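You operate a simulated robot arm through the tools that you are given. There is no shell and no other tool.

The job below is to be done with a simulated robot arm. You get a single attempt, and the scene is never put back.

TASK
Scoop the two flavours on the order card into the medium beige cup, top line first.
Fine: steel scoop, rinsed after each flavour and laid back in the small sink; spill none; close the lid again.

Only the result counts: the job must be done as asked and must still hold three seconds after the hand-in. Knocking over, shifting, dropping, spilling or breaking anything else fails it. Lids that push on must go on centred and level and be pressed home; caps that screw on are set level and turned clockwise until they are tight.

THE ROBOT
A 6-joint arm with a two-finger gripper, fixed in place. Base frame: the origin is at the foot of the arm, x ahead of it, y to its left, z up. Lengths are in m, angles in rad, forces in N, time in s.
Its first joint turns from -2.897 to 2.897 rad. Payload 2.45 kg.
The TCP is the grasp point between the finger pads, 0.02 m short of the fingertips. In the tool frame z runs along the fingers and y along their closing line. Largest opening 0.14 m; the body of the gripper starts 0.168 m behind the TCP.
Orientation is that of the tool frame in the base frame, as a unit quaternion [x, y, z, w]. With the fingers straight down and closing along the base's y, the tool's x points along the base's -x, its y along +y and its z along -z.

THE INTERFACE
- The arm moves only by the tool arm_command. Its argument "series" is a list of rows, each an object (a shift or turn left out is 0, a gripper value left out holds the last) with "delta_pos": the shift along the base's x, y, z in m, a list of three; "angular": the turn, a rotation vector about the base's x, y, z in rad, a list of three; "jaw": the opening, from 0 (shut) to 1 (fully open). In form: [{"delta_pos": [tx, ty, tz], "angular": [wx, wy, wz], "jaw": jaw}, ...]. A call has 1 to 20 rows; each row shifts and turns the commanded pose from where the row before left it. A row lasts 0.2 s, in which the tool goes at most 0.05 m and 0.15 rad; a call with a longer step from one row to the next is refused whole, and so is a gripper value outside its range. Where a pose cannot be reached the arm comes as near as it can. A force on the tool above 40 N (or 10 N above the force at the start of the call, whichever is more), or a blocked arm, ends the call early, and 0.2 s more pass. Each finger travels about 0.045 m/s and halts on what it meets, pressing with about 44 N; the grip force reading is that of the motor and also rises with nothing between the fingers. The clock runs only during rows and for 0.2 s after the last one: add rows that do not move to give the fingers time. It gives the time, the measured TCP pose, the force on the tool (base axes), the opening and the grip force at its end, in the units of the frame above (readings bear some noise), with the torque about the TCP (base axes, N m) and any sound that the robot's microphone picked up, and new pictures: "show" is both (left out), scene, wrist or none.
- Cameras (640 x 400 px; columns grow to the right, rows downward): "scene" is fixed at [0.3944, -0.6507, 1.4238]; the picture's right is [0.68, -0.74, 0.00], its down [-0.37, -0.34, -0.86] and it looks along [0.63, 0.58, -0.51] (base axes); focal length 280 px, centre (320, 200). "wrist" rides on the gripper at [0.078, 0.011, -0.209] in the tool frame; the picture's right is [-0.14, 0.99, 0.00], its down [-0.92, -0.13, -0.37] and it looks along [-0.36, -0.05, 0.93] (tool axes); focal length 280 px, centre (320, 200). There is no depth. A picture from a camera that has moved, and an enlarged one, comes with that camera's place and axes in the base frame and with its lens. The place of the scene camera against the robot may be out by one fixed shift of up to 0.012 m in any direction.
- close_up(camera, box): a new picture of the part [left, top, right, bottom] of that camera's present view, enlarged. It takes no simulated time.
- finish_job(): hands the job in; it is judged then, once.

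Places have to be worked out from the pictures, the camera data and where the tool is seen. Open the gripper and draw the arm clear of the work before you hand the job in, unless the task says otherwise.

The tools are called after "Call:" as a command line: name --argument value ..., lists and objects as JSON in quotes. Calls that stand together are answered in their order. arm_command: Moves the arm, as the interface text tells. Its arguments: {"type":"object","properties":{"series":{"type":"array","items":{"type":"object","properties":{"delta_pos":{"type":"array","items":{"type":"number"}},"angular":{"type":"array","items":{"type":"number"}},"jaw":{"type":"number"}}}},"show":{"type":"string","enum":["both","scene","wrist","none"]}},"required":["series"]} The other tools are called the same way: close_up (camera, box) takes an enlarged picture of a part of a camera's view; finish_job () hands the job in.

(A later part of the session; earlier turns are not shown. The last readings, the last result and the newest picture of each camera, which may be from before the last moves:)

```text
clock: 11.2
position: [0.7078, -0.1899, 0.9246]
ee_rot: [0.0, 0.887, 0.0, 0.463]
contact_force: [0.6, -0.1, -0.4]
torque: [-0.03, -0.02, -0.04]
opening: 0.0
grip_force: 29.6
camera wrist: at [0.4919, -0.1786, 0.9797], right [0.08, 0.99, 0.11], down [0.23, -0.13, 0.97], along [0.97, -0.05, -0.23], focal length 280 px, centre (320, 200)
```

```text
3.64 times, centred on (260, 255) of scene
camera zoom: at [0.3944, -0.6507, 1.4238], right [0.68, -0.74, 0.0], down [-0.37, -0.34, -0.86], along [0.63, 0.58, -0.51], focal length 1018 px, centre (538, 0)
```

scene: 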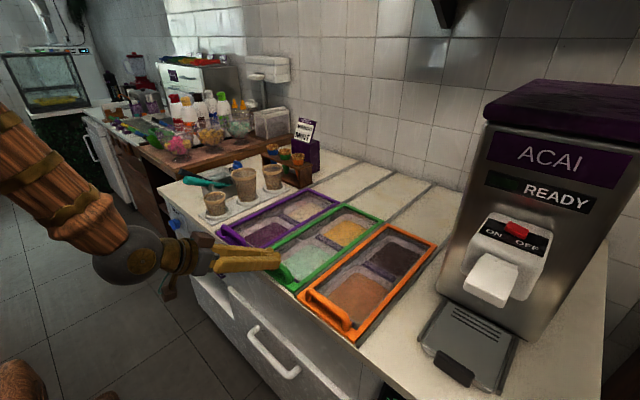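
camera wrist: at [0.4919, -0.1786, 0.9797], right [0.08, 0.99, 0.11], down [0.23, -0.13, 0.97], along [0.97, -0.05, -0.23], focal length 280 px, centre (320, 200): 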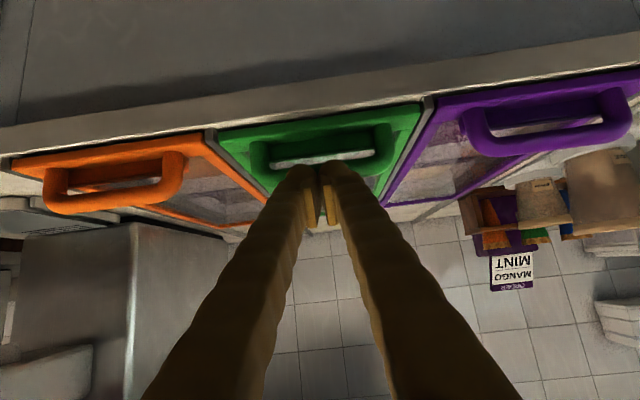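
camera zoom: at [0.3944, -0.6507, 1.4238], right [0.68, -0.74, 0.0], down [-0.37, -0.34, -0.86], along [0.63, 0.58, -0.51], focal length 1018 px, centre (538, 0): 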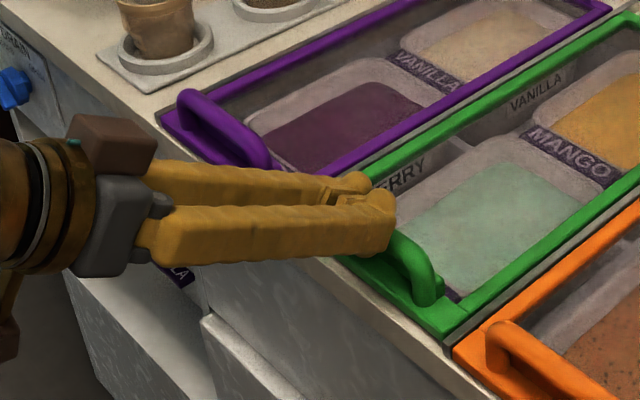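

The tip looks to be riding slightly above the bar and the folded arm cannot go lower here, so I back off, return the tool to vertical, and will do the first part of the push with vertical fingers.

Call:
arm_command --series '[{"delta_pos": [-0.02, 0.0, 0.03]}, {"delta_pos": [0, 0.002, 0.03], "angular": [0, 0.12, 0]}, {"delta_pos": [-0.005, 0.002, 0.02], "angular": [0, 0.14, 0]}, {"delta_pos": [-0.005, 0.002, 0.0], "angular": [0, 0.14, 0]}, {"delta_pos": [-0.005, 0, 0], "angular": [0, 0.14, 0]}, {"angular": [0, 0.14, 0]}, {"angular": [0, 0.14, 0]}, {"angular": [0, 0.14, 0]}, {}]' --show "both"

```text
clock: 13.2
position: [0.6768, -0.1773, 0.9975]
ee_rot: [-0.003, 0.999, 0.012, 0.04]
contact_force: [0.3, -0.1, -0.2]
torque: [0.0, -0.02, 0.0]
opening: 0.0002
grip_force: 28.5
out of reach, approached as far as the arm can: row 3, 4
camera wrist: at [0.582, -0.1713, 1.1998], right [0.13, 0.99, 0.04], down [0.89, -0.14, 0.44], along [0.44, -0.03, -0.9], focal length 280 px, centre (320, 200)
```

scene: 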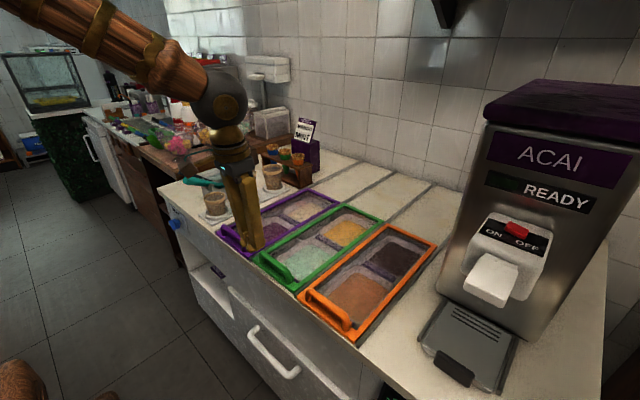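
wrist: 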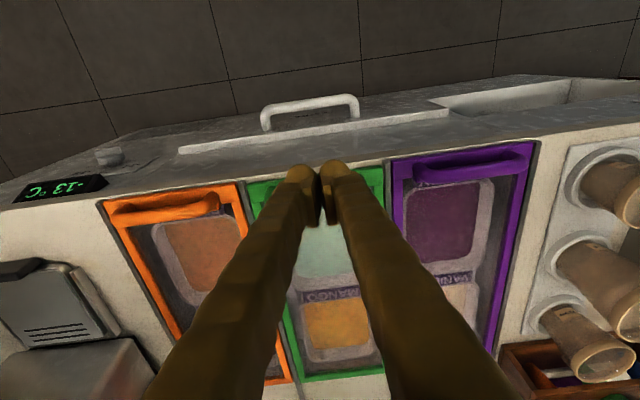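

Nearly vertical again; I correct the small residual tilt and descend in front of the handle to z≈0.89.

Call:
arm_command --series '[{"delta_pos": [-0.005, -0.006, 0], "angular": [-0.024, 0.08, -0.006]}, {"delta_pos": [0, 0, -0.04]}, {"delta_pos": [0, 0, -0.04]}, {"delta_pos": [0, 0, -0.0275]}, {}]' --show "both"

Call:
close_up --camera "wrist" --box '[220, 90, 420, 240]'

Call:
close_up --camera "scene" --box '[190, 200, 330, 310]'

```text
clock: 14.4
position: [0.6723, -0.1788, 0.8899]
ee_rot: [0.001, 1.0, 0.0, 0.0]
contact_force: [0.5, -0.1, -0.4]
torque: [-0.02, -0.01, 0.0]
opening: 0.0002
grip_force: 29.8
camera wrist: at [0.5933, -0.1678, 1.0978], right [0.14, 0.99, 0.0], down [0.92, -0.13, 0.37], along [0.37, -0.05, -0.93], focal length 280 px, centre (320, 200)
```

scene: 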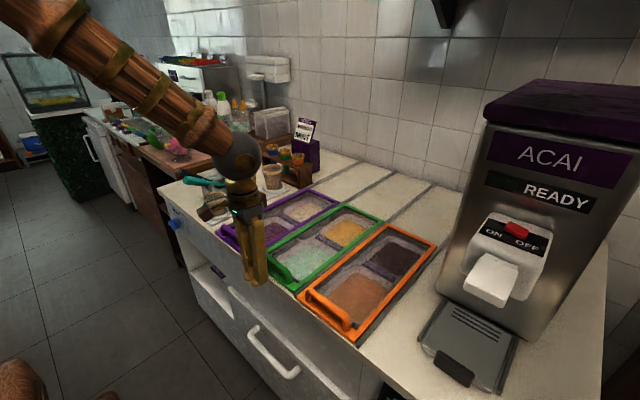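
wrist: 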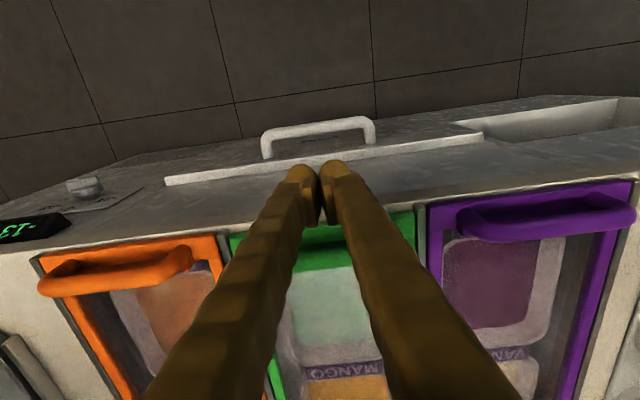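

```text
2.67 times, centred on (320, 165) of wrist
camera zoom: at [0.5933, -0.1678, 1.0978], right [0.14, 0.99, 0.0], down [0.92, -0.13, 0.37], along [0.37, -0.05, -0.93], focal length 748 px, centre (320, 293)
```

zoom: 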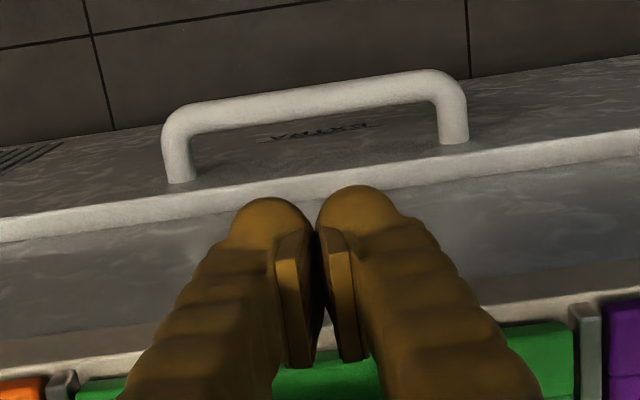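

```text
3.64 times, centred on (260, 255) of scene
camera zoom: at [0.3944, -0.6507, 1.4238], right [0.68, -0.74, 0.0], down [-0.37, -0.34, -0.86], along [0.63, 0.58, -0.51], focal length 1018 px, centre (538, 0)
```

zoom: 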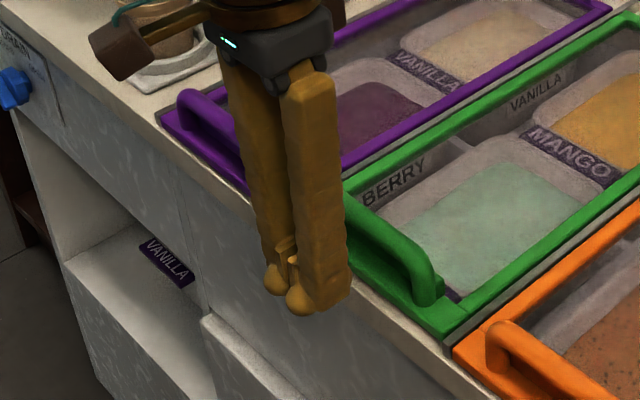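

The fingertips are in front of the handle, at the right height. I push +x in small steps and read the force and whether the lid follows.

Call:
arm_command --series '[{"delta_pos": [0.015, -0.002, 0]}, {"delta_pos": [0.015, 0, 0]}, {"delta_pos": [0.015, 0, 0]}, {"delta_pos": [0.015, 0, 0]}, {}]' --show "both"

Call:
close_up --camera "scene" --box '[190, 180, 390, 310]'

```text
clock: 15.6
position: [0.7316, -0.1825, 0.8886]
ee_rot: [0.002, 1.0, 0.001, 0.001]
contact_force: [-0.9, 0.4, 1.0]
torque: [0.01, -0.01, 0.02]
opening: 0.0002
grip_force: 29.2
camera wrist: at [0.6532, -0.1716, 1.0985], right [0.14, 0.99, 0.0], down [0.92, -0.13, 0.37], along [0.37, -0.05, -0.93], focal length 280 px, centre (320, 200)
```

scene: 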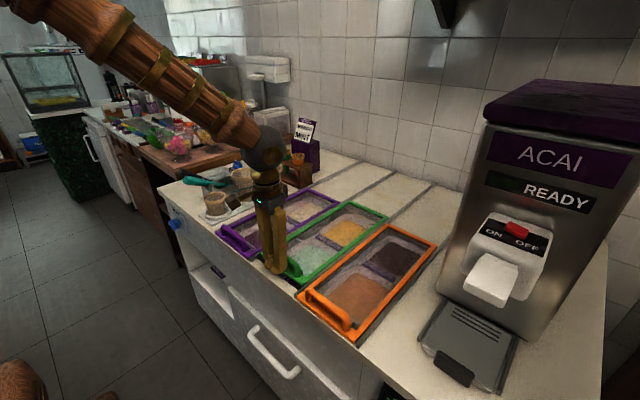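
wrist: 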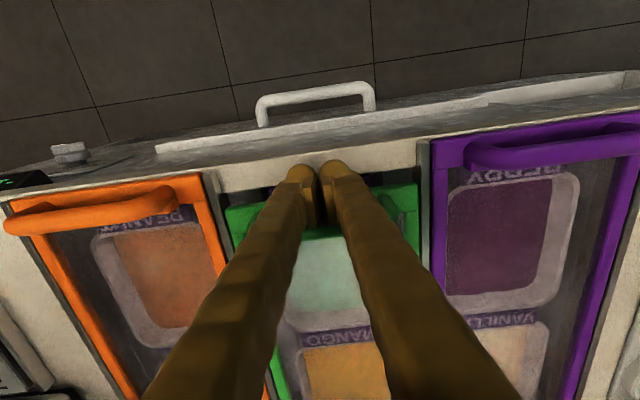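

```text
3.08 times, centred on (290, 245) of scene
camera zoom: at [0.3944, -0.6507, 1.4238], right [0.68, -0.74, 0.0], down [-0.37, -0.34, -0.86], along [0.63, 0.58, -0.51], focal length 861 px, centre (412, 62)
```

zoom: 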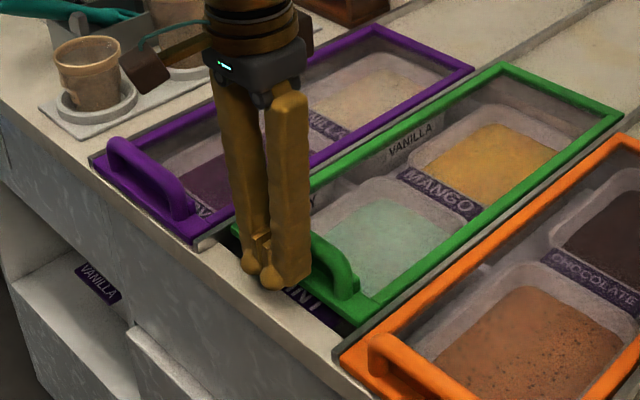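

The lid slides back easily with almost no force. I continue pushing steadily to TCP x≈0.94.

Call:
arm_command --series '[{"delta_pos": [0.02, 0, 0]}, {"delta_pos": [0.02, 0, 0]}, {"delta_pos": [0.02, 0, 0]}, {"delta_pos": [0.02, 0, 0]}, {"delta_pos": [0.02, 0, 0]}, {"delta_pos": [0.02, 0, 0]}, {"delta_pos": [0.02, 0, 0]}, {"delta_pos": [0.02, 0, 0]}, {"delta_pos": [0.02, 0, 0]}, {"delta_pos": [0.015, 0, 0]}, {"delta_pos": [0.01, 0, 0]}, {}]' --show "both"

```text
clock: 18.2
position: [0.9377, -0.1855, 0.8883]
ee_rot: [0.002, 1.0, 0.002, 0.001]
contact_force: [-1.5, 0.8, -0.3]
torque: [-0.01, -0.02, 0.02]
opening: 0.0
grip_force: 29.2
camera wrist: at [0.8589, -0.1741, 1.0972], right [0.14, 0.99, 0.0], down [0.92, -0.13, 0.37], along [0.37, -0.05, -0.93], focal length 280 px, centre (320, 200)
```

scene: 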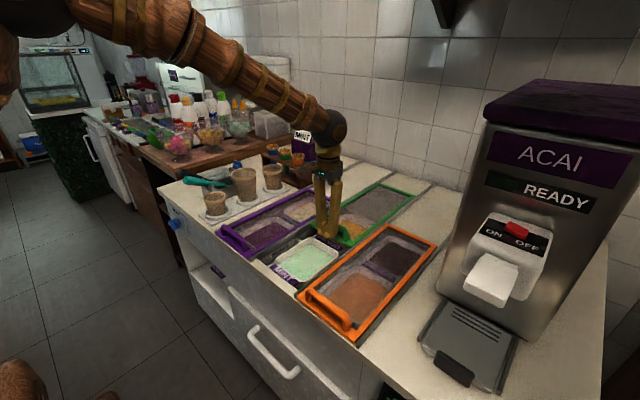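
wrist: 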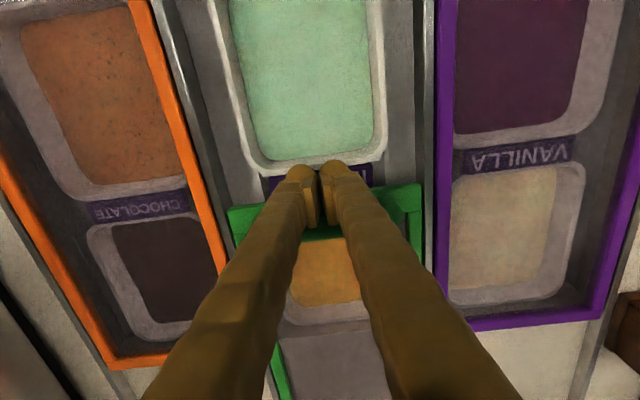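

The lid front edge is now near x≈0.95. To push it further back I retreat slightly, tilt the tool 50° forward and re-approach the bar with the fingertip faces.

Call:
arm_command --series '[{"delta_pos": [-0.03, 0, 0]}, {"delta_pos": [-0.005, 0.002, 0.04]}, {"delta_pos": [0, 0, 0.03], "angular": [0, -0.145, 0]}, {"angular": [0, -0.145, 0]}, {"angular": [0, -0.145, 0]}, {"angular": [0, -0.145, 0]}, {"angular": [0, -0.145, 0]}, {"angular": [0, -0.148, 0]}, {"delta_pos": [0, 0, -0.025]}, {"delta_pos": [0.005, 0, -0.02]}, {}]' --show "both"

Call:
close_up --camera "wrist" --box '[220, 90, 420, 240]'

Call:
close_up --camera "scene" --box '[250, 160, 430, 300]'

```text
clock: 20.6
position: [0.9061, -0.1809, 0.9161]
ee_rot: [-0.001, 0.906, 0.001, 0.423]
contact_force: [0.1, -0.9, 0.2]
torque: [0.03, 0.06, 0.05]
opening: 0.0
grip_force: 28.9
camera wrist: at [0.6959, -0.1707, 0.9897], right [0.09, 0.99, 0.11], down [0.31, -0.13, 0.94], along [0.95, -0.05, -0.32], focal length 280 px, centre (320, 200)
```

scene: 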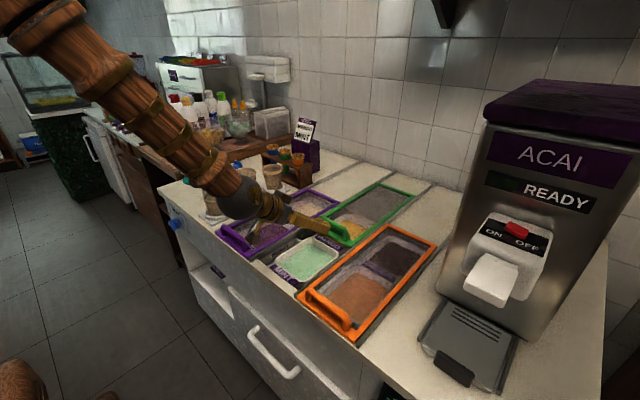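
wrist: 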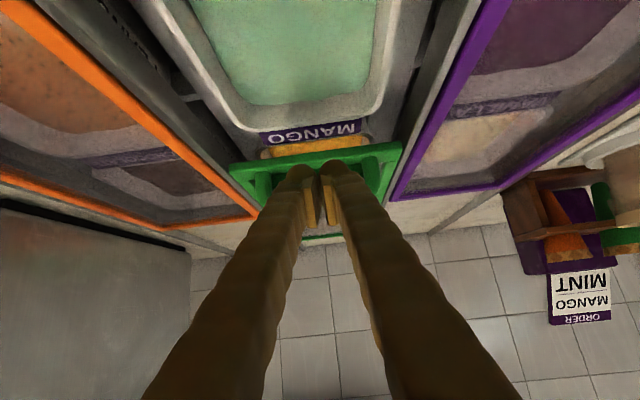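

```text
2.67 times, centred on (320, 165) of wrist
camera zoom: at [0.6959, -0.1707, 0.9897], right [0.09, 0.99, 0.11], down [0.31, -0.13, 0.94], along [0.95, -0.05, -0.32], focal length 748 px, centre (320, 293)
```

zoom: 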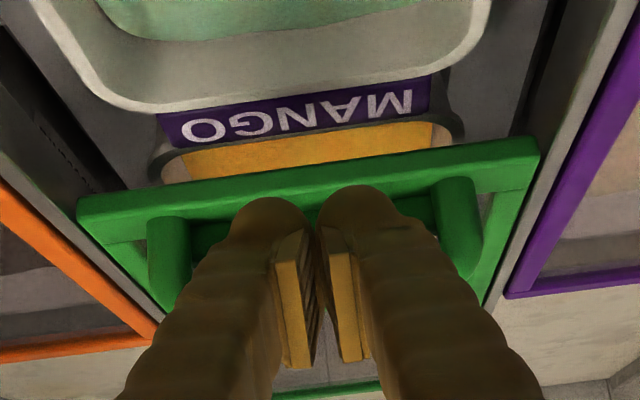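

```text
2.86 times, centred on (340, 230) of scene
camera zoom: at [0.3944, -0.6507, 1.4238], right [0.68, -0.74, 0.0], down [-0.37, -0.34, -0.86], along [0.63, 0.58, -0.51], focal length 800 px, centre (263, 114)
```

zoom: 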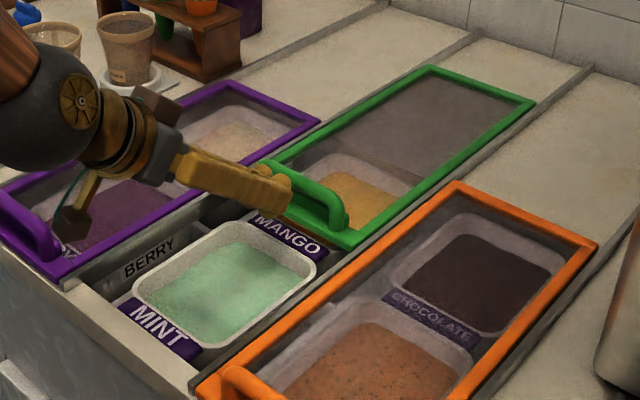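

Alignment looks right: the fingertips are just behind the handle bar. I push forward in 0.02 m steps.

Call:
arm_command --series '[{"delta_pos": [0.015, -0.002, -0.002]}, {"delta_pos": [0.015, 0, 0]}, {"delta_pos": [0.015, 0, 0]}, {"delta_pos": [0.015, 0, 0]}, {}]' --show "both"

Call:
close_up --camera "wrist" --box '[220, 90, 420, 240]'

```text
clock: 21.8
position: [0.9655, -0.1844, 0.9136]
ee_rot: [0.002, 0.906, 0.001, 0.423]
contact_force: [-0.5, -0.6, 0.4]
torque: [0.01, 0.0, 0.0]
opening: 0.0
grip_force: 30.2
camera wrist: at [0.7558, -0.1729, 0.9873], right [0.09, 0.99, 0.11], down [0.31, -0.13, 0.94], along [0.95, -0.05, -0.32], focal length 280 px, centre (320, 200)
```

scene: 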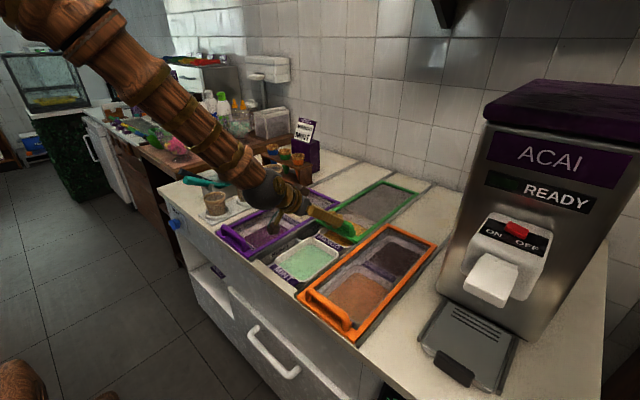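
wrist: 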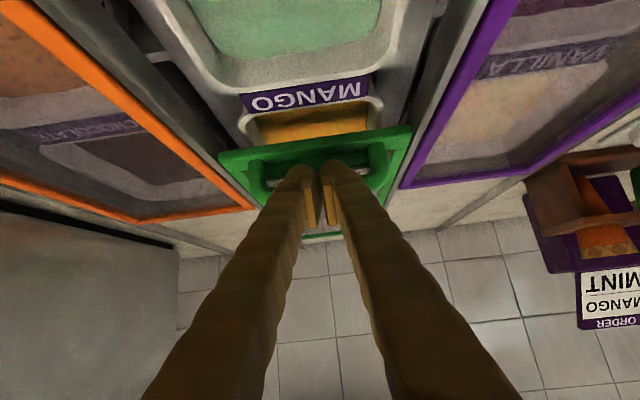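

```text
2.67 times, centred on (320, 165) of wrist
camera zoom: at [0.7558, -0.1729, 0.9873], right [0.09, 0.99, 0.11], down [0.31, -0.13, 0.94], along [0.95, -0.05, -0.32], focal length 748 px, centre (320, 293)
```

zoom: 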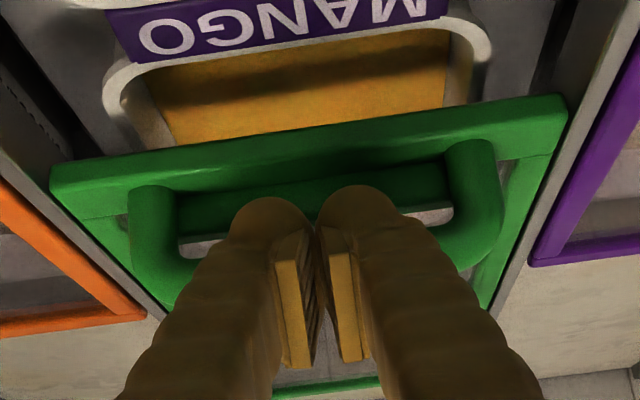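

The lid is following (front edge now about x≈0.98). I keep pushing to bring the front edge to about 1.09.

Call:
arm_command --series '[{"delta_pos": [0.02, 0, 0]}, {"delta_pos": [0.02, 0, 0]}, {"delta_pos": [0.02, 0, 0]}, {"delta_pos": [0.02, 0, 0]}, {"delta_pos": [0.015, 0, 0]}, {"delta_pos": [0.015, 0, 0]}, {"delta_pos": [0.01, 0, 0]}, {}]' --show "both"

Call:
close_up --camera "scene" --box '[250, 160, 450, 300]'

```text
clock: 23.6
position: [1.0861, -0.1843, 0.912]
ee_rot: [0.001, 0.906, 0.001, 0.423]
contact_force: [-0.2, 0.2, -0.4]
torque: [0.01, 0.01, -0.03]
opening: 0.0001
grip_force: 29.4
camera wrist: at [0.8755, -0.1733, 0.9856], right [0.09, 0.99, 0.11], down [0.31, -0.13, 0.94], along [0.95, -0.05, -0.32], focal length 280 px, centre (320, 200)
```

scene: 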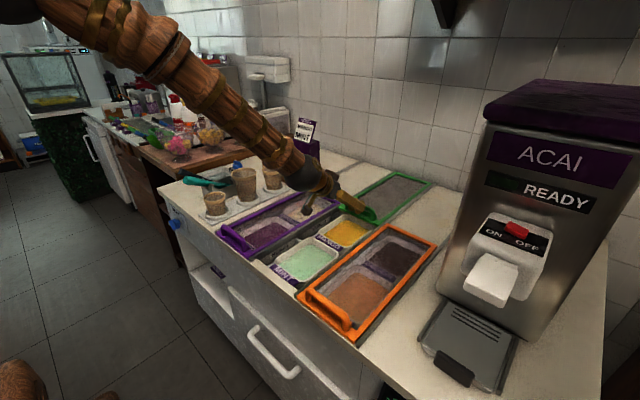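
wrist: 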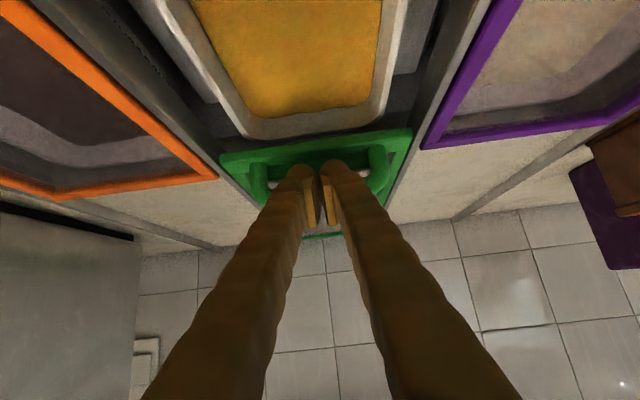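

```text
2.86 times, centred on (350, 230) of scene
camera zoom: at [0.3944, -0.6507, 1.4238], right [0.68, -0.74, 0.0], down [-0.37, -0.34, -0.86], along [0.63, 0.58, -0.51], focal length 800 px, centre (234, 114)
```

zoom: 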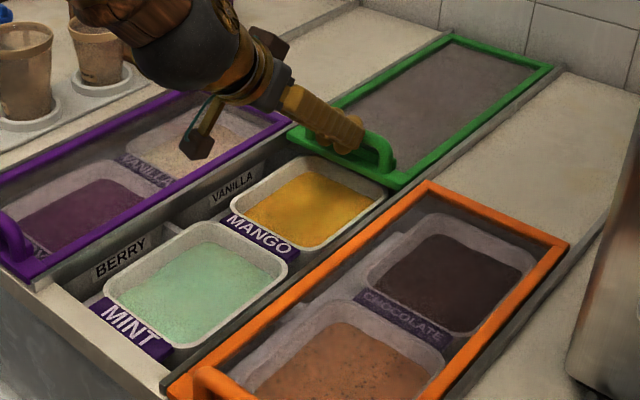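

Both tubs are fully uncovered now. I back away, return the tool upright and open the jaws a bit while taking a look down at the tubs.

Call:
arm_command --series '[{"delta_pos": [-0.03, 0, 0.005]}, {"delta_pos": [-0.03, 0, 0.035]}, {"delta_pos": [-0.02, 0, 0.04], "angular": [0, 0.145, 0], "jaw": 0.8}, {"delta_pos": [-0.03, 0, 0.035], "angular": [0, 0.145, 0]}, {"delta_pos": [-0.03, 0, 0.035], "angular": [0, 0.145, 0]}, {"delta_pos": [-0.03, 0, 0.035], "angular": [0, 0.145, 0]}, {"delta_pos": [-0.03, 0, 0.035], "angular": [0, 0.145, 0]}, {"delta_pos": [-0.03, 0, 0.03], "angular": [0, 0.148, 0]}, {"delta_pos": [-0.03, 0, 0]}, {"delta_pos": [-0.03, 0, 0]}, {}]' --show "both"

Call:
close_up --camera "wrist" --box '[220, 100, 420, 350]'

```text
clock: 26.0
position: [0.7967, -0.185, 1.1652]
ee_rot: [0.001, 1.0, 0.0, 0.002]
contact_force: [-0.2, 0.6, -1.7]
torque: [0.01, 0.0, 0.03]
opening: 0.112
grip_force: 0.1
camera wrist: at [0.7192, -0.1735, 1.3736], right [0.14, 0.99, 0.0], down [0.92, -0.13, 0.37], along [0.37, -0.05, -0.93], focal length 280 px, centre (320, 200)
```

scene: 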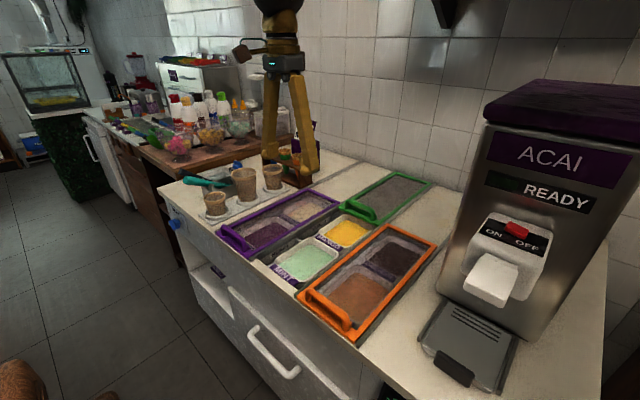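
wrist: 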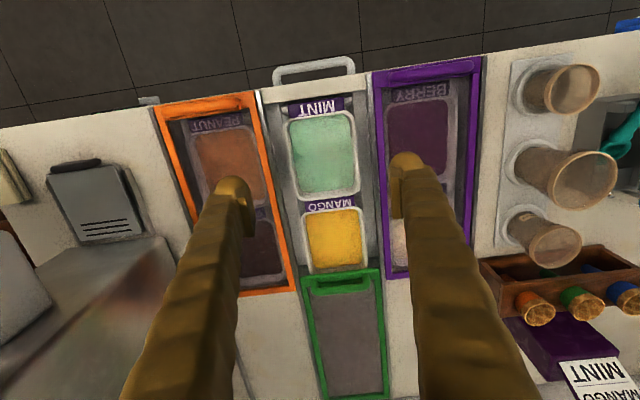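

```text
1.60 times, centred on (320, 225) of wrist
camera zoom: at [0.7192, -0.1735, 1.3736], right [0.14, 0.99, 0.0], down [0.92, -0.13, 0.37], along [0.37, -0.05, -0.93], focal length 449 px, centre (320, 160)
```

zoom: 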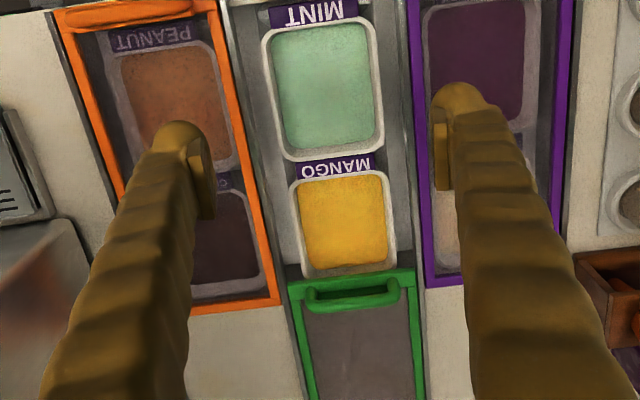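

The lid is open and both tubs exposed. Before grasping the scoop I need the true finger thickness (the gap between the scoop handle and the wooden table is only ~2 cm), so I zoom in on the fingers and on that table edge.

Call:
close_up --camera "scene" --box '[230, 40, 340, 195]'

Call:
close_up --camera "wrist" --box '[200, 140, 280, 240]'

Call:
close_up --camera "scene" --box '[140, 130, 240, 200]'

```text
2.58 times, centred on (285, 118) of scene
camera zoom: at [0.3944, -0.6507, 1.4238], right [0.68, -0.74, 0.0], down [-0.37, -0.34, -0.86], along [0.63, 0.58, -0.51], focal length 722 px, centre (410, 413)
```

zoom: 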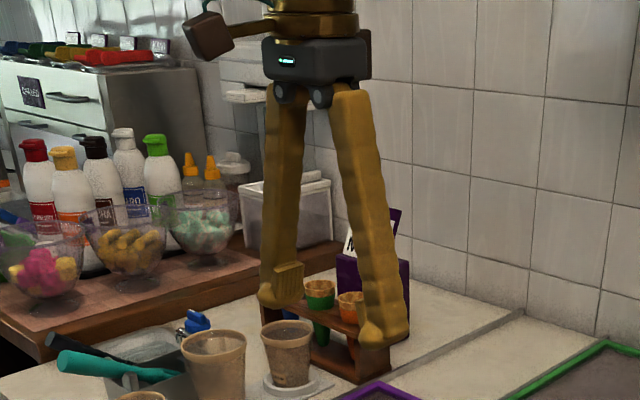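

```text
4.00 times, centred on (240, 190) of wrist
camera zoom: at [0.7192, -0.1735, 1.3736], right [0.14, 0.99, 0.0], down [0.92, -0.13, 0.37], along [0.37, -0.05, -0.93], focal length 1122 px, centre (640, 240)
```

zoom: 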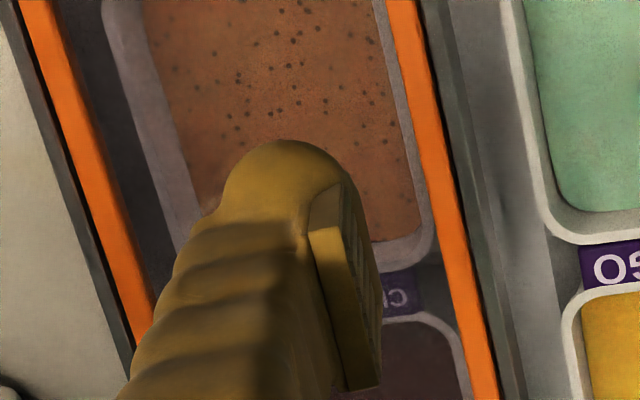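

```text
5.71 times, centred on (190, 165) of scene
camera zoom: at [0.3944, -0.6507, 1.4238], right [0.68, -0.74, 0.0], down [-0.37, -0.34, -0.86], along [0.63, 0.58, -0.51], focal length 1600 px, centre (1063, 400)
```

zoom: 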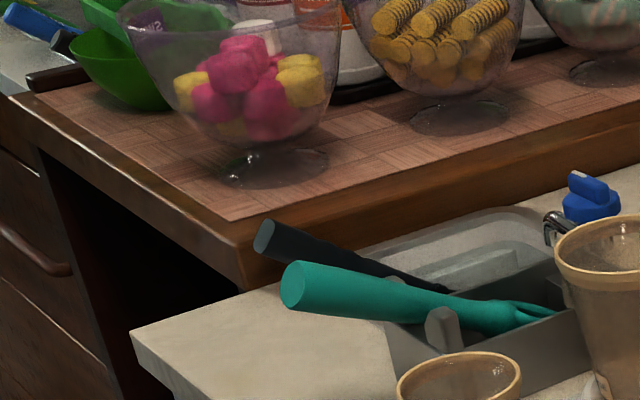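

The wooden table top (z≈0.896) starts at y≈0.578, too close to the handle for a finger below its level, but the end of the handle sticks up above it (top ≈0.916). I'll first grip just that tip from above and slide the handle a few cm left. Moving there now, stopping above.

Call:
arm_command --series '[{"delta_pos": [0.001, 0.049, 0], "jaw": 0.43}, {"delta_pos": [0.001, 0.049, 0]}, {"delta_pos": [0.001, 0.049, 0]}, {"delta_pos": [0.001, 0.049, 0]}, {"delta_pos": [0.001, 0.049, 0]}, {"delta_pos": [0.001, 0.049, 0]}, {"delta_pos": [0.001, 0.049, 0]}, {"delta_pos": [0.001, 0.049, 0]}, {"delta_pos": [0.002, 0.049, 0]}, {"delta_pos": [0.002, 0.049, 0]}, {"delta_pos": [0.002, 0.049, 0]}, {"delta_pos": [0.002, 0.049, 0]}, {"delta_pos": [0.002, 0.049, 0]}, {"delta_pos": [0.002, 0.049, 0]}, {"delta_pos": [0, 0.046, -0.015]}, {"delta_pos": [0, 0, -0.045]}, {"delta_pos": [0, 0, -0.045]}, {"delta_pos": [0, 0, -0.03]}, {"angular": [0, 0.004, 0]}, {}]' --show "both"

Call:
close_up --camera "wrist" --box '[230, 100, 430, 260]'

Call:
close_up --camera "scene" --box '[140, 100, 240, 200]'

```text
clock: 30.2
position: [0.8153, 0.5464, 1.0283]
ee_rot: [0.001, 1.0, 0.001, -0.001]
contact_force: [-0.6, -0.4, 0.5]
torque: [-0.01, 0.02, 0.05]
opening: 0.0602
grip_force: 0.1
camera wrist: at [0.7385, 0.5591, 1.2363], right [0.14, 0.99, 0.0], down [0.92, -0.13, 0.37], along [0.36, -0.05, -0.93], focal length 280 px, centre (320, 200)
```

scene: 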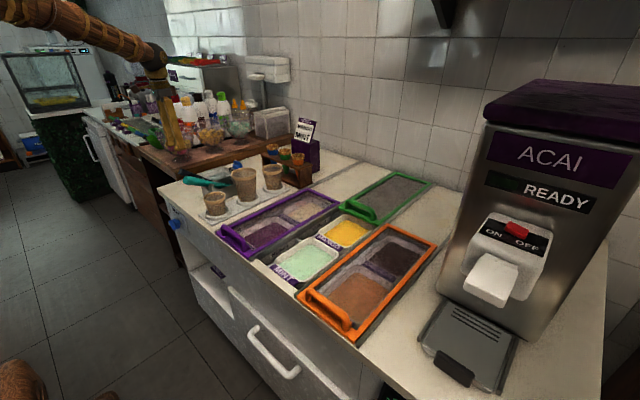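
wrist: 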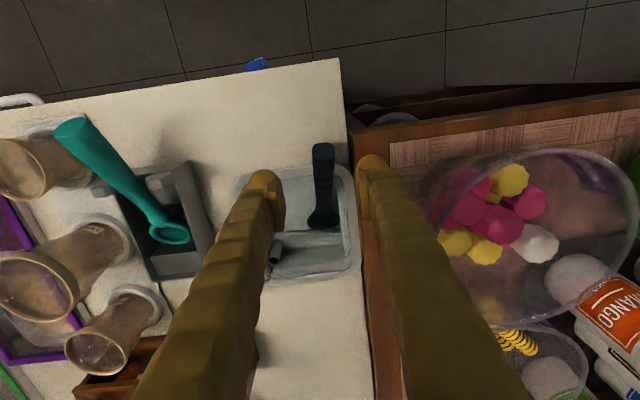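

```text
2.50 times, centred on (330, 180) of wrist
camera zoom: at [0.7385, 0.5591, 1.2363], right [0.14, 0.99, 0.0], down [0.92, -0.13, 0.37], along [0.36, -0.05, -0.93], focal length 701 px, centre (295, 250)
```

zoom: 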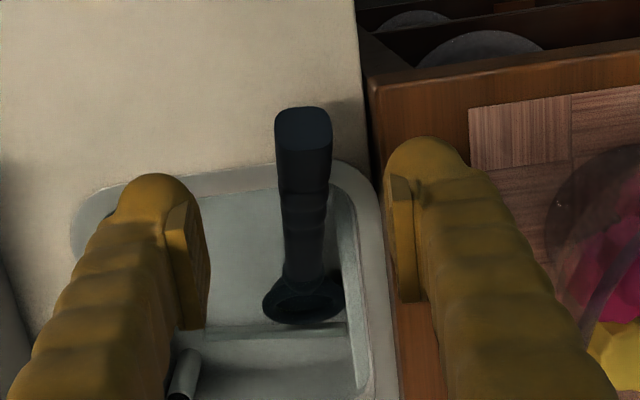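

```text
4.00 times, centred on (190, 150) of scene
camera zoom: at [0.3944, -0.6507, 1.4238], right [0.68, -0.74, 0.0], down [-0.37, -0.34, -0.86], along [0.63, 0.58, -0.51], focal length 1120 px, centre (840, 400)
```

zoom: 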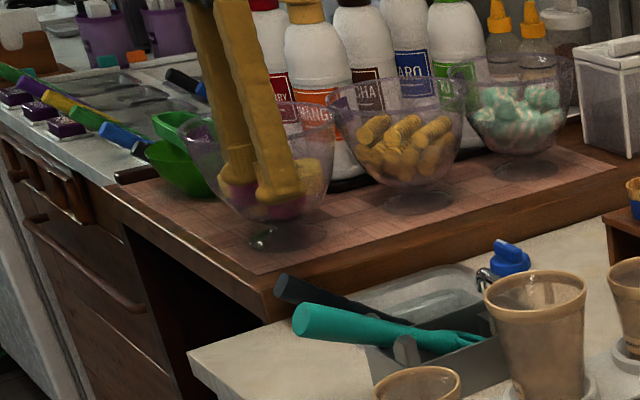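

From this view the handle end is at (0.805, 0.554, 0.906) and the wood corner is at about y≈0.596, z≈0.888. I descend so the fingertips stay at z≈0.898, just above the wood, straddling the handle end.

Call:
arm_command --series '[{"delta_pos": [0.001, 0.001, -0.04]}, {"delta_pos": [0, 0, -0.04]}, {"delta_pos": [0, 0, -0.02]}, {"delta_pos": [0, 0, -0.01]}, {}]' --show "both"

Call:
close_up --camera "wrist" --box '[230, 100, 430, 260]'

Call:
close_up --camera "scene" --box '[150, 130, 230, 200]'

```text
clock: 31.4
position: [0.8173, 0.5495, 0.9172]
ee_rot: [0.001, 1.0, 0.001, 0.0]
contact_force: [-0.8, -0.7, -0.1]
torque: [-0.01, 0.01, 0.0]
opening: 0.0603
grip_force: 0.2
camera wrist: at [0.7399, 0.5604, 1.126], right [0.14, 0.99, 0.0], down [0.92, -0.13, 0.37], along [0.36, -0.05, -0.93], focal length 280 px, centre (320, 200)
```

scene: 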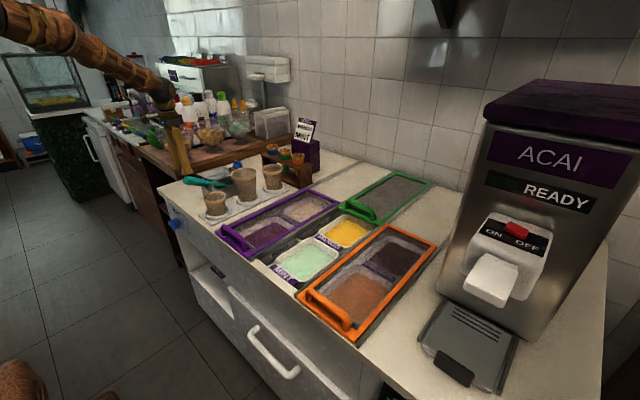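
wrist: 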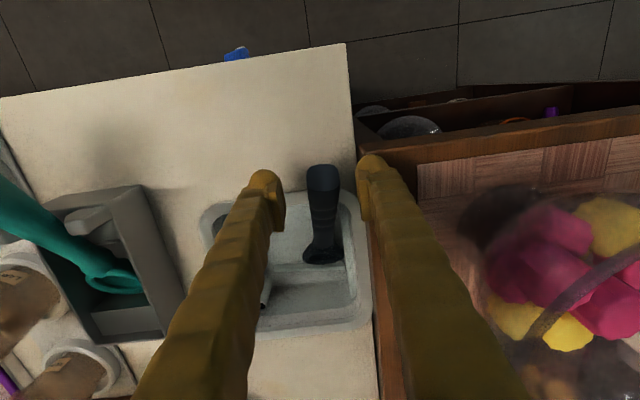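

```text
2.50 times, centred on (330, 180) of wrist
camera zoom: at [0.7399, 0.5604, 1.126], right [0.14, 0.99, 0.0], down [0.92, -0.13, 0.37], along [0.36, -0.05, -0.93], focal length 701 px, centre (295, 250)
```

zoom: 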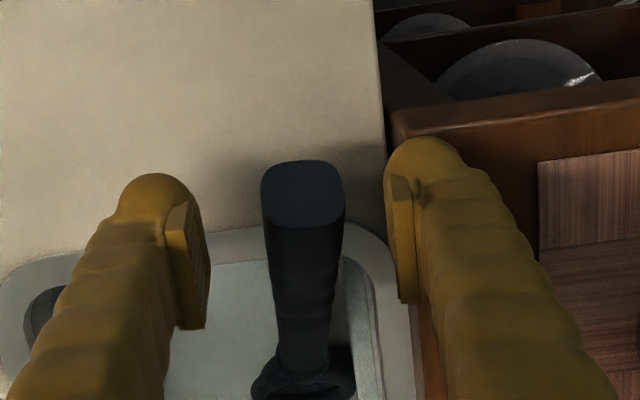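

```text
5.71 times, centred on (190, 165) of scene
camera zoom: at [0.3944, -0.6507, 1.4238], right [0.68, -0.74, 0.0], down [-0.37, -0.34, -0.86], along [0.63, 0.58, -0.51], focal length 1600 px, centre (1063, 400)
```

zoom: 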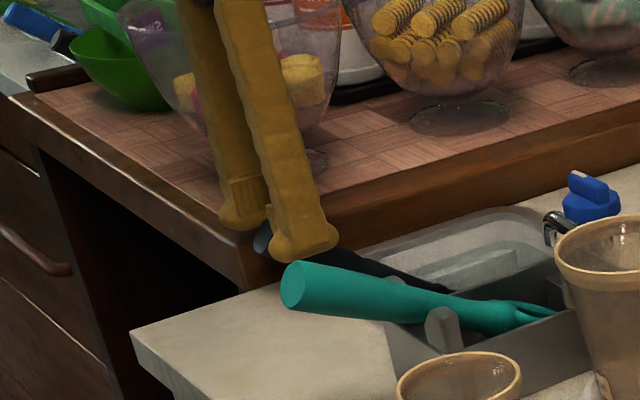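

The fingers straddle the handle end with no contact. I close on it gently and slide it 4 cm to the left along the sink rim.

Call:
arm_command --series '[{"jaw": 0.12}, {}, {}, {}]' --show "wrist"

Call:
close_up --camera "wrist" --box '[230, 100, 430, 260]'

```text
clock: 32.4
position: [0.8169, 0.5497, 0.9178]
ee_rot: [0.002, 1.0, 0.001, -0.001]
contact_force: [-0.2, 0.1, 0.1]
torque: [0.04, 0.07, -0.03]
opening: 0.0255
grip_force: 41.5
camera wrist: at [0.7399, 0.5604, 1.1262], right [0.14, 0.99, 0.0], down [0.92, -0.13, 0.37], along [0.36, -0.05, -0.93], focal length 280 px, centre (320, 200)
```

wrist: 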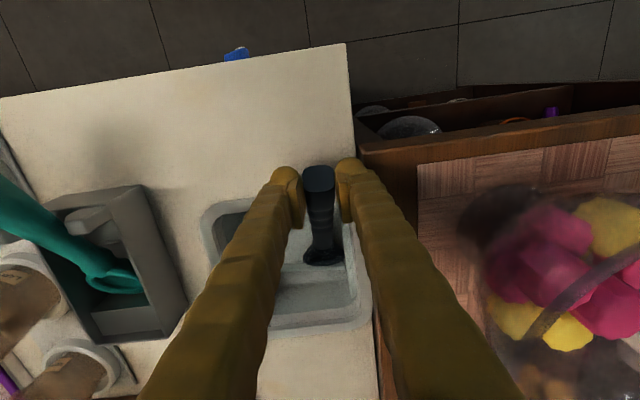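

```text
2.50 times, centred on (330, 180) of wrist
camera zoom: at [0.7399, 0.5604, 1.1262], right [0.14, 0.99, 0.0], down [0.92, -0.13, 0.37], along [0.36, -0.05, -0.93], focal length 701 px, centre (295, 250)
```

zoom: 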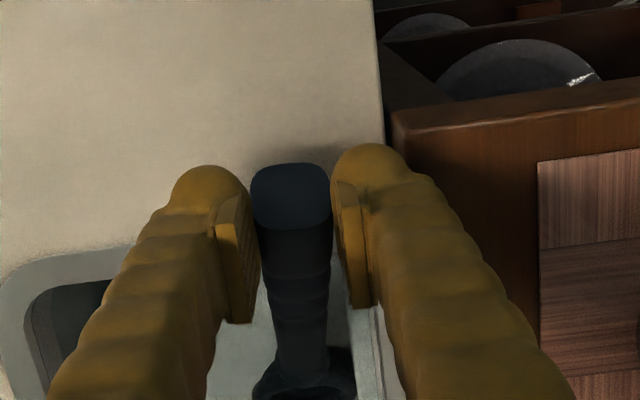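

Gripped at the end (opening 0.0255). Now I drag it left slowly and release.

Call:
arm_command --series '[{"delta_pos": [0, -0.008, 0]}, {"delta_pos": [0, -0.008, 0]}, {"delta_pos": [0, -0.008, 0]}, {"delta_pos": [0, -0.008, 0]}, {"delta_pos": [0, -0.008, 0]}, {}]' --show "wrist"

Call:
close_up --camera "wrist" --box '[230, 100, 430, 260]'

Call:
close_up --camera "scene" --box '[150, 130, 250, 200]'

```text
clock: 33.8
position: [0.8172, 0.5079, 0.9184]
ee_rot: [0.002, 1.0, 0.001, -0.001]
contact_force: [-6.0, 0.4, 1.1]
torque: [0.01, 0.75, -0.06]
opening: 0.0258
grip_force: 44.9
camera wrist: at [0.7398, 0.5197, 1.1271], right [0.14, 0.99, 0.0], down [0.92, -0.13, 0.37], along [0.36, -0.05, -0.93], focal length 280 px, centre (320, 200)
```

wrist: 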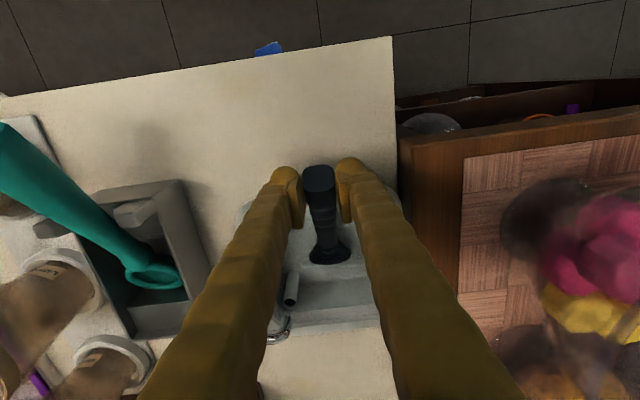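

```text
2.50 times, centred on (330, 180) of wrist
camera zoom: at [0.7398, 0.5197, 1.1271], right [0.14, 0.99, 0.0], down [0.92, -0.13, 0.37], along [0.36, -0.05, -0.93], focal length 701 px, centre (295, 250)
```

zoom: 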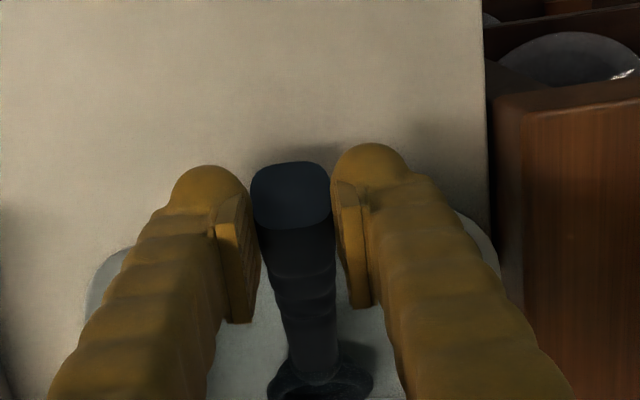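

```text
5.71 times, centred on (200, 165) of scene
camera zoom: at [0.3944, -0.6507, 1.4238], right [0.68, -0.74, 0.0], down [-0.37, -0.34, -0.86], along [0.63, 0.58, -0.51], focal length 1600 px, centre (1006, 400)
```

zoom: 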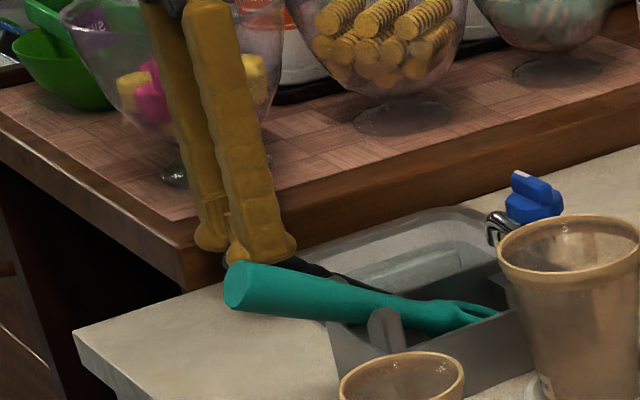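

The handle slid left to y≈0.508. I open, rise, and look again for the final grasp geometry.

Call:
arm_command --series '[{"jaw": 0.5}, {}, {"delta_pos": [0, 0, 0.03]}, {"delta_pos": [-0.01, 0, 0.04]}, {"delta_pos": [-0.01, 0, 0.03]}, {}]' --show "both"

Call:
close_up --camera "wrist" --box '[230, 100, 430, 280]'

Call:
close_up --camera "scene" --box '[160, 140, 250, 205]'

```text
clock: 35.2
position: [0.7968, 0.5059, 1.0185]
ee_rot: [0.002, 1.0, 0.001, -0.001]
contact_force: [-0.8, 0.3, 1.4]
torque: [0.01, 0.01, 0.05]
opening: 0.0699
grip_force: 0.0
camera wrist: at [0.7192, 0.5178, 1.2262], right [0.14, 0.99, 0.0], down [0.92, -0.13, 0.37], along [0.36, -0.05, -0.93], focal length 280 px, centre (320, 200)
```

scene: 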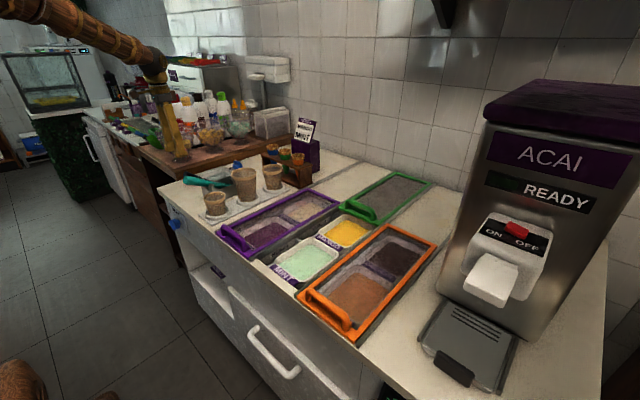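
wrist: 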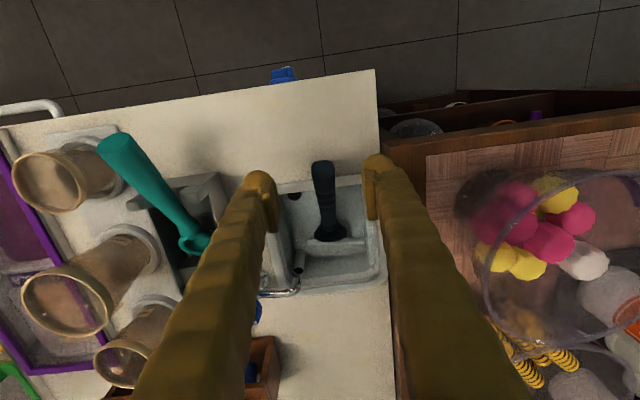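

```text
2.22 times, centred on (330, 190) of wrist
camera zoom: at [0.7192, 0.5178, 1.2262], right [0.14, 0.99, 0.0], down [0.92, -0.13, 0.37], along [0.36, -0.05, -0.93], focal length 623 px, centre (298, 222)
```

zoom: 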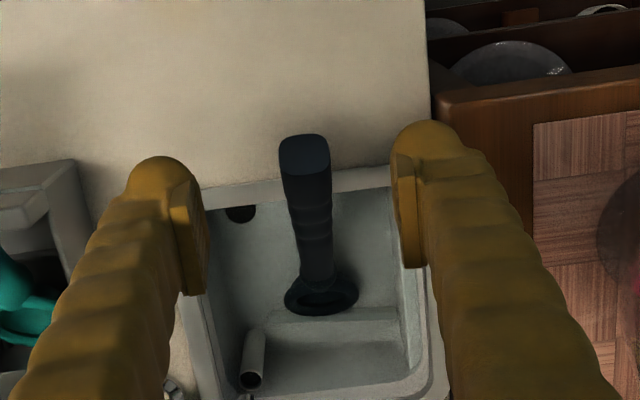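

```text
6.15 times, centred on (205, 172) of scene
camera zoom: at [0.3944, -0.6507, 1.4238], right [0.68, -0.74, 0.0], down [-0.37, -0.34, -0.86], along [0.63, 0.58, -0.51], focal length 1722 px, centre (1028, 369)
```

zoom: 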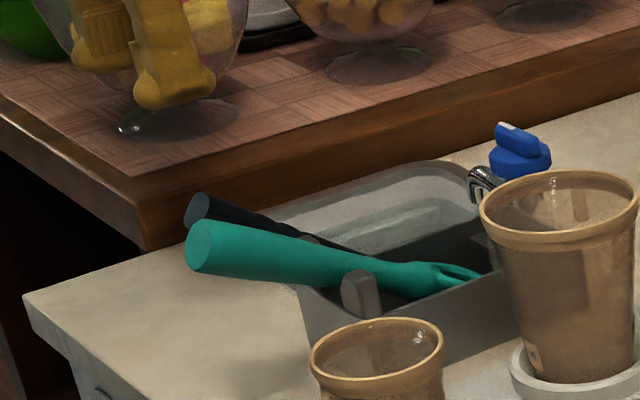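

The handle now lies nearly along x from (0.804, 0.510, 0.908) down to the bowl at about (0.956, 0.505, 0.78). I pitch the tool 33° forward and approach the handle along the tool axis.

Call:
arm_command --series '[{"delta_pos": [-0.005, 0.001, 0], "angular": [0, -0.144, 0], "jaw": 0.45}, {"delta_pos": [-0.005, 0.001, 0], "angular": [0, -0.144, 0]}, {"delta_pos": [0, 0.001, 0], "angular": [0, -0.144, 0]}, {"delta_pos": [0, 0, 0], "angular": [0, -0.144, 0]}, {"delta_pos": [0, 0, -0.035]}, {"delta_pos": [0, 0, -0.03]}, {}]' --show "both"

Call:
close_up --camera "wrist" --box '[220, 80, 420, 260]'

Call:
close_up --camera "scene" --box '[150, 130, 250, 205]'

```text
clock: 36.8
position: [0.7889, 0.5147, 0.952]
ee_rot: [0.001, 0.959, 0.002, 0.283]
contact_force: [-0.1, 0.0, -0.2]
torque: [0.02, 0.0, -0.05]
opening: 0.0629
grip_force: 0.1
camera wrist: at [0.6094, 0.525, 1.0856], right [0.12, 0.99, 0.08], down [0.57, -0.13, 0.81], along [0.81, -0.05, -0.58], focal length 280 px, centre (320, 200)
```

scene: 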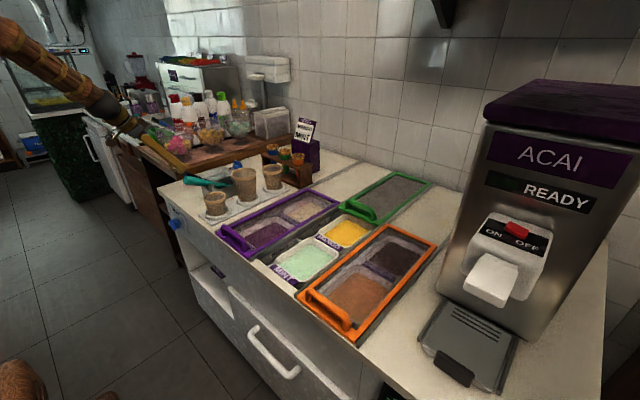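
wrist: 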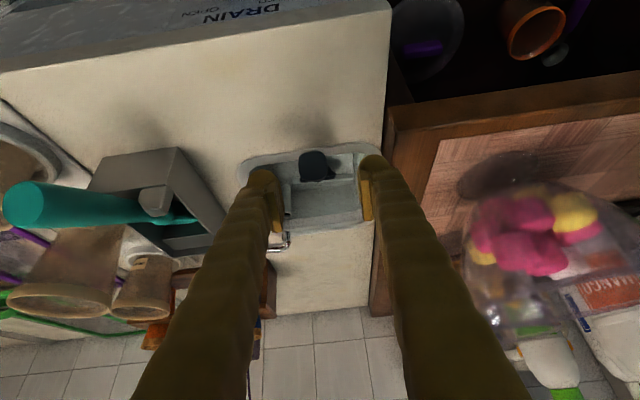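

```text
2.22 times, centred on (320, 170) of wrist
camera zoom: at [0.6094, 0.525, 1.0856], right [0.12, 0.99, 0.08], down [0.57, -0.13, 0.81], along [0.81, -0.05, -0.58], focal length 623 px, centre (320, 267)
```

zoom: 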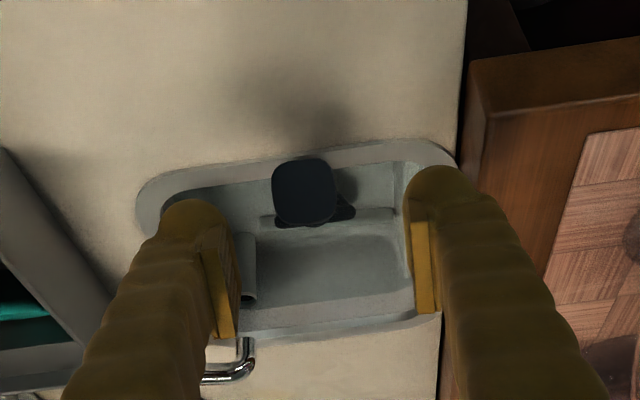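

```text
5.33 times, centred on (200, 168) of scene
camera zoom: at [0.3944, -0.6507, 1.4238], right [0.68, -0.74, 0.0], down [-0.37, -0.34, -0.86], along [0.63, 0.58, -0.51], focal length 1493 px, centre (960, 373)
```

zoom: 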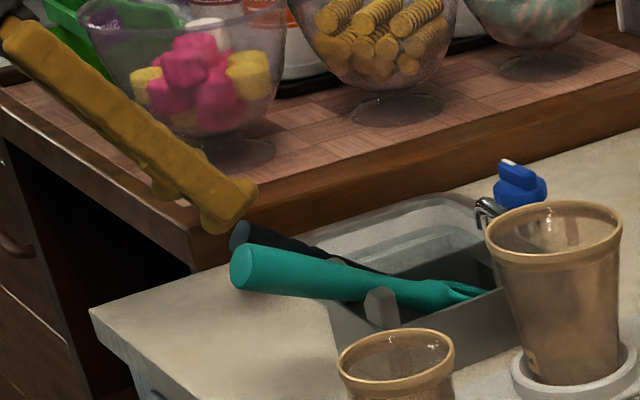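

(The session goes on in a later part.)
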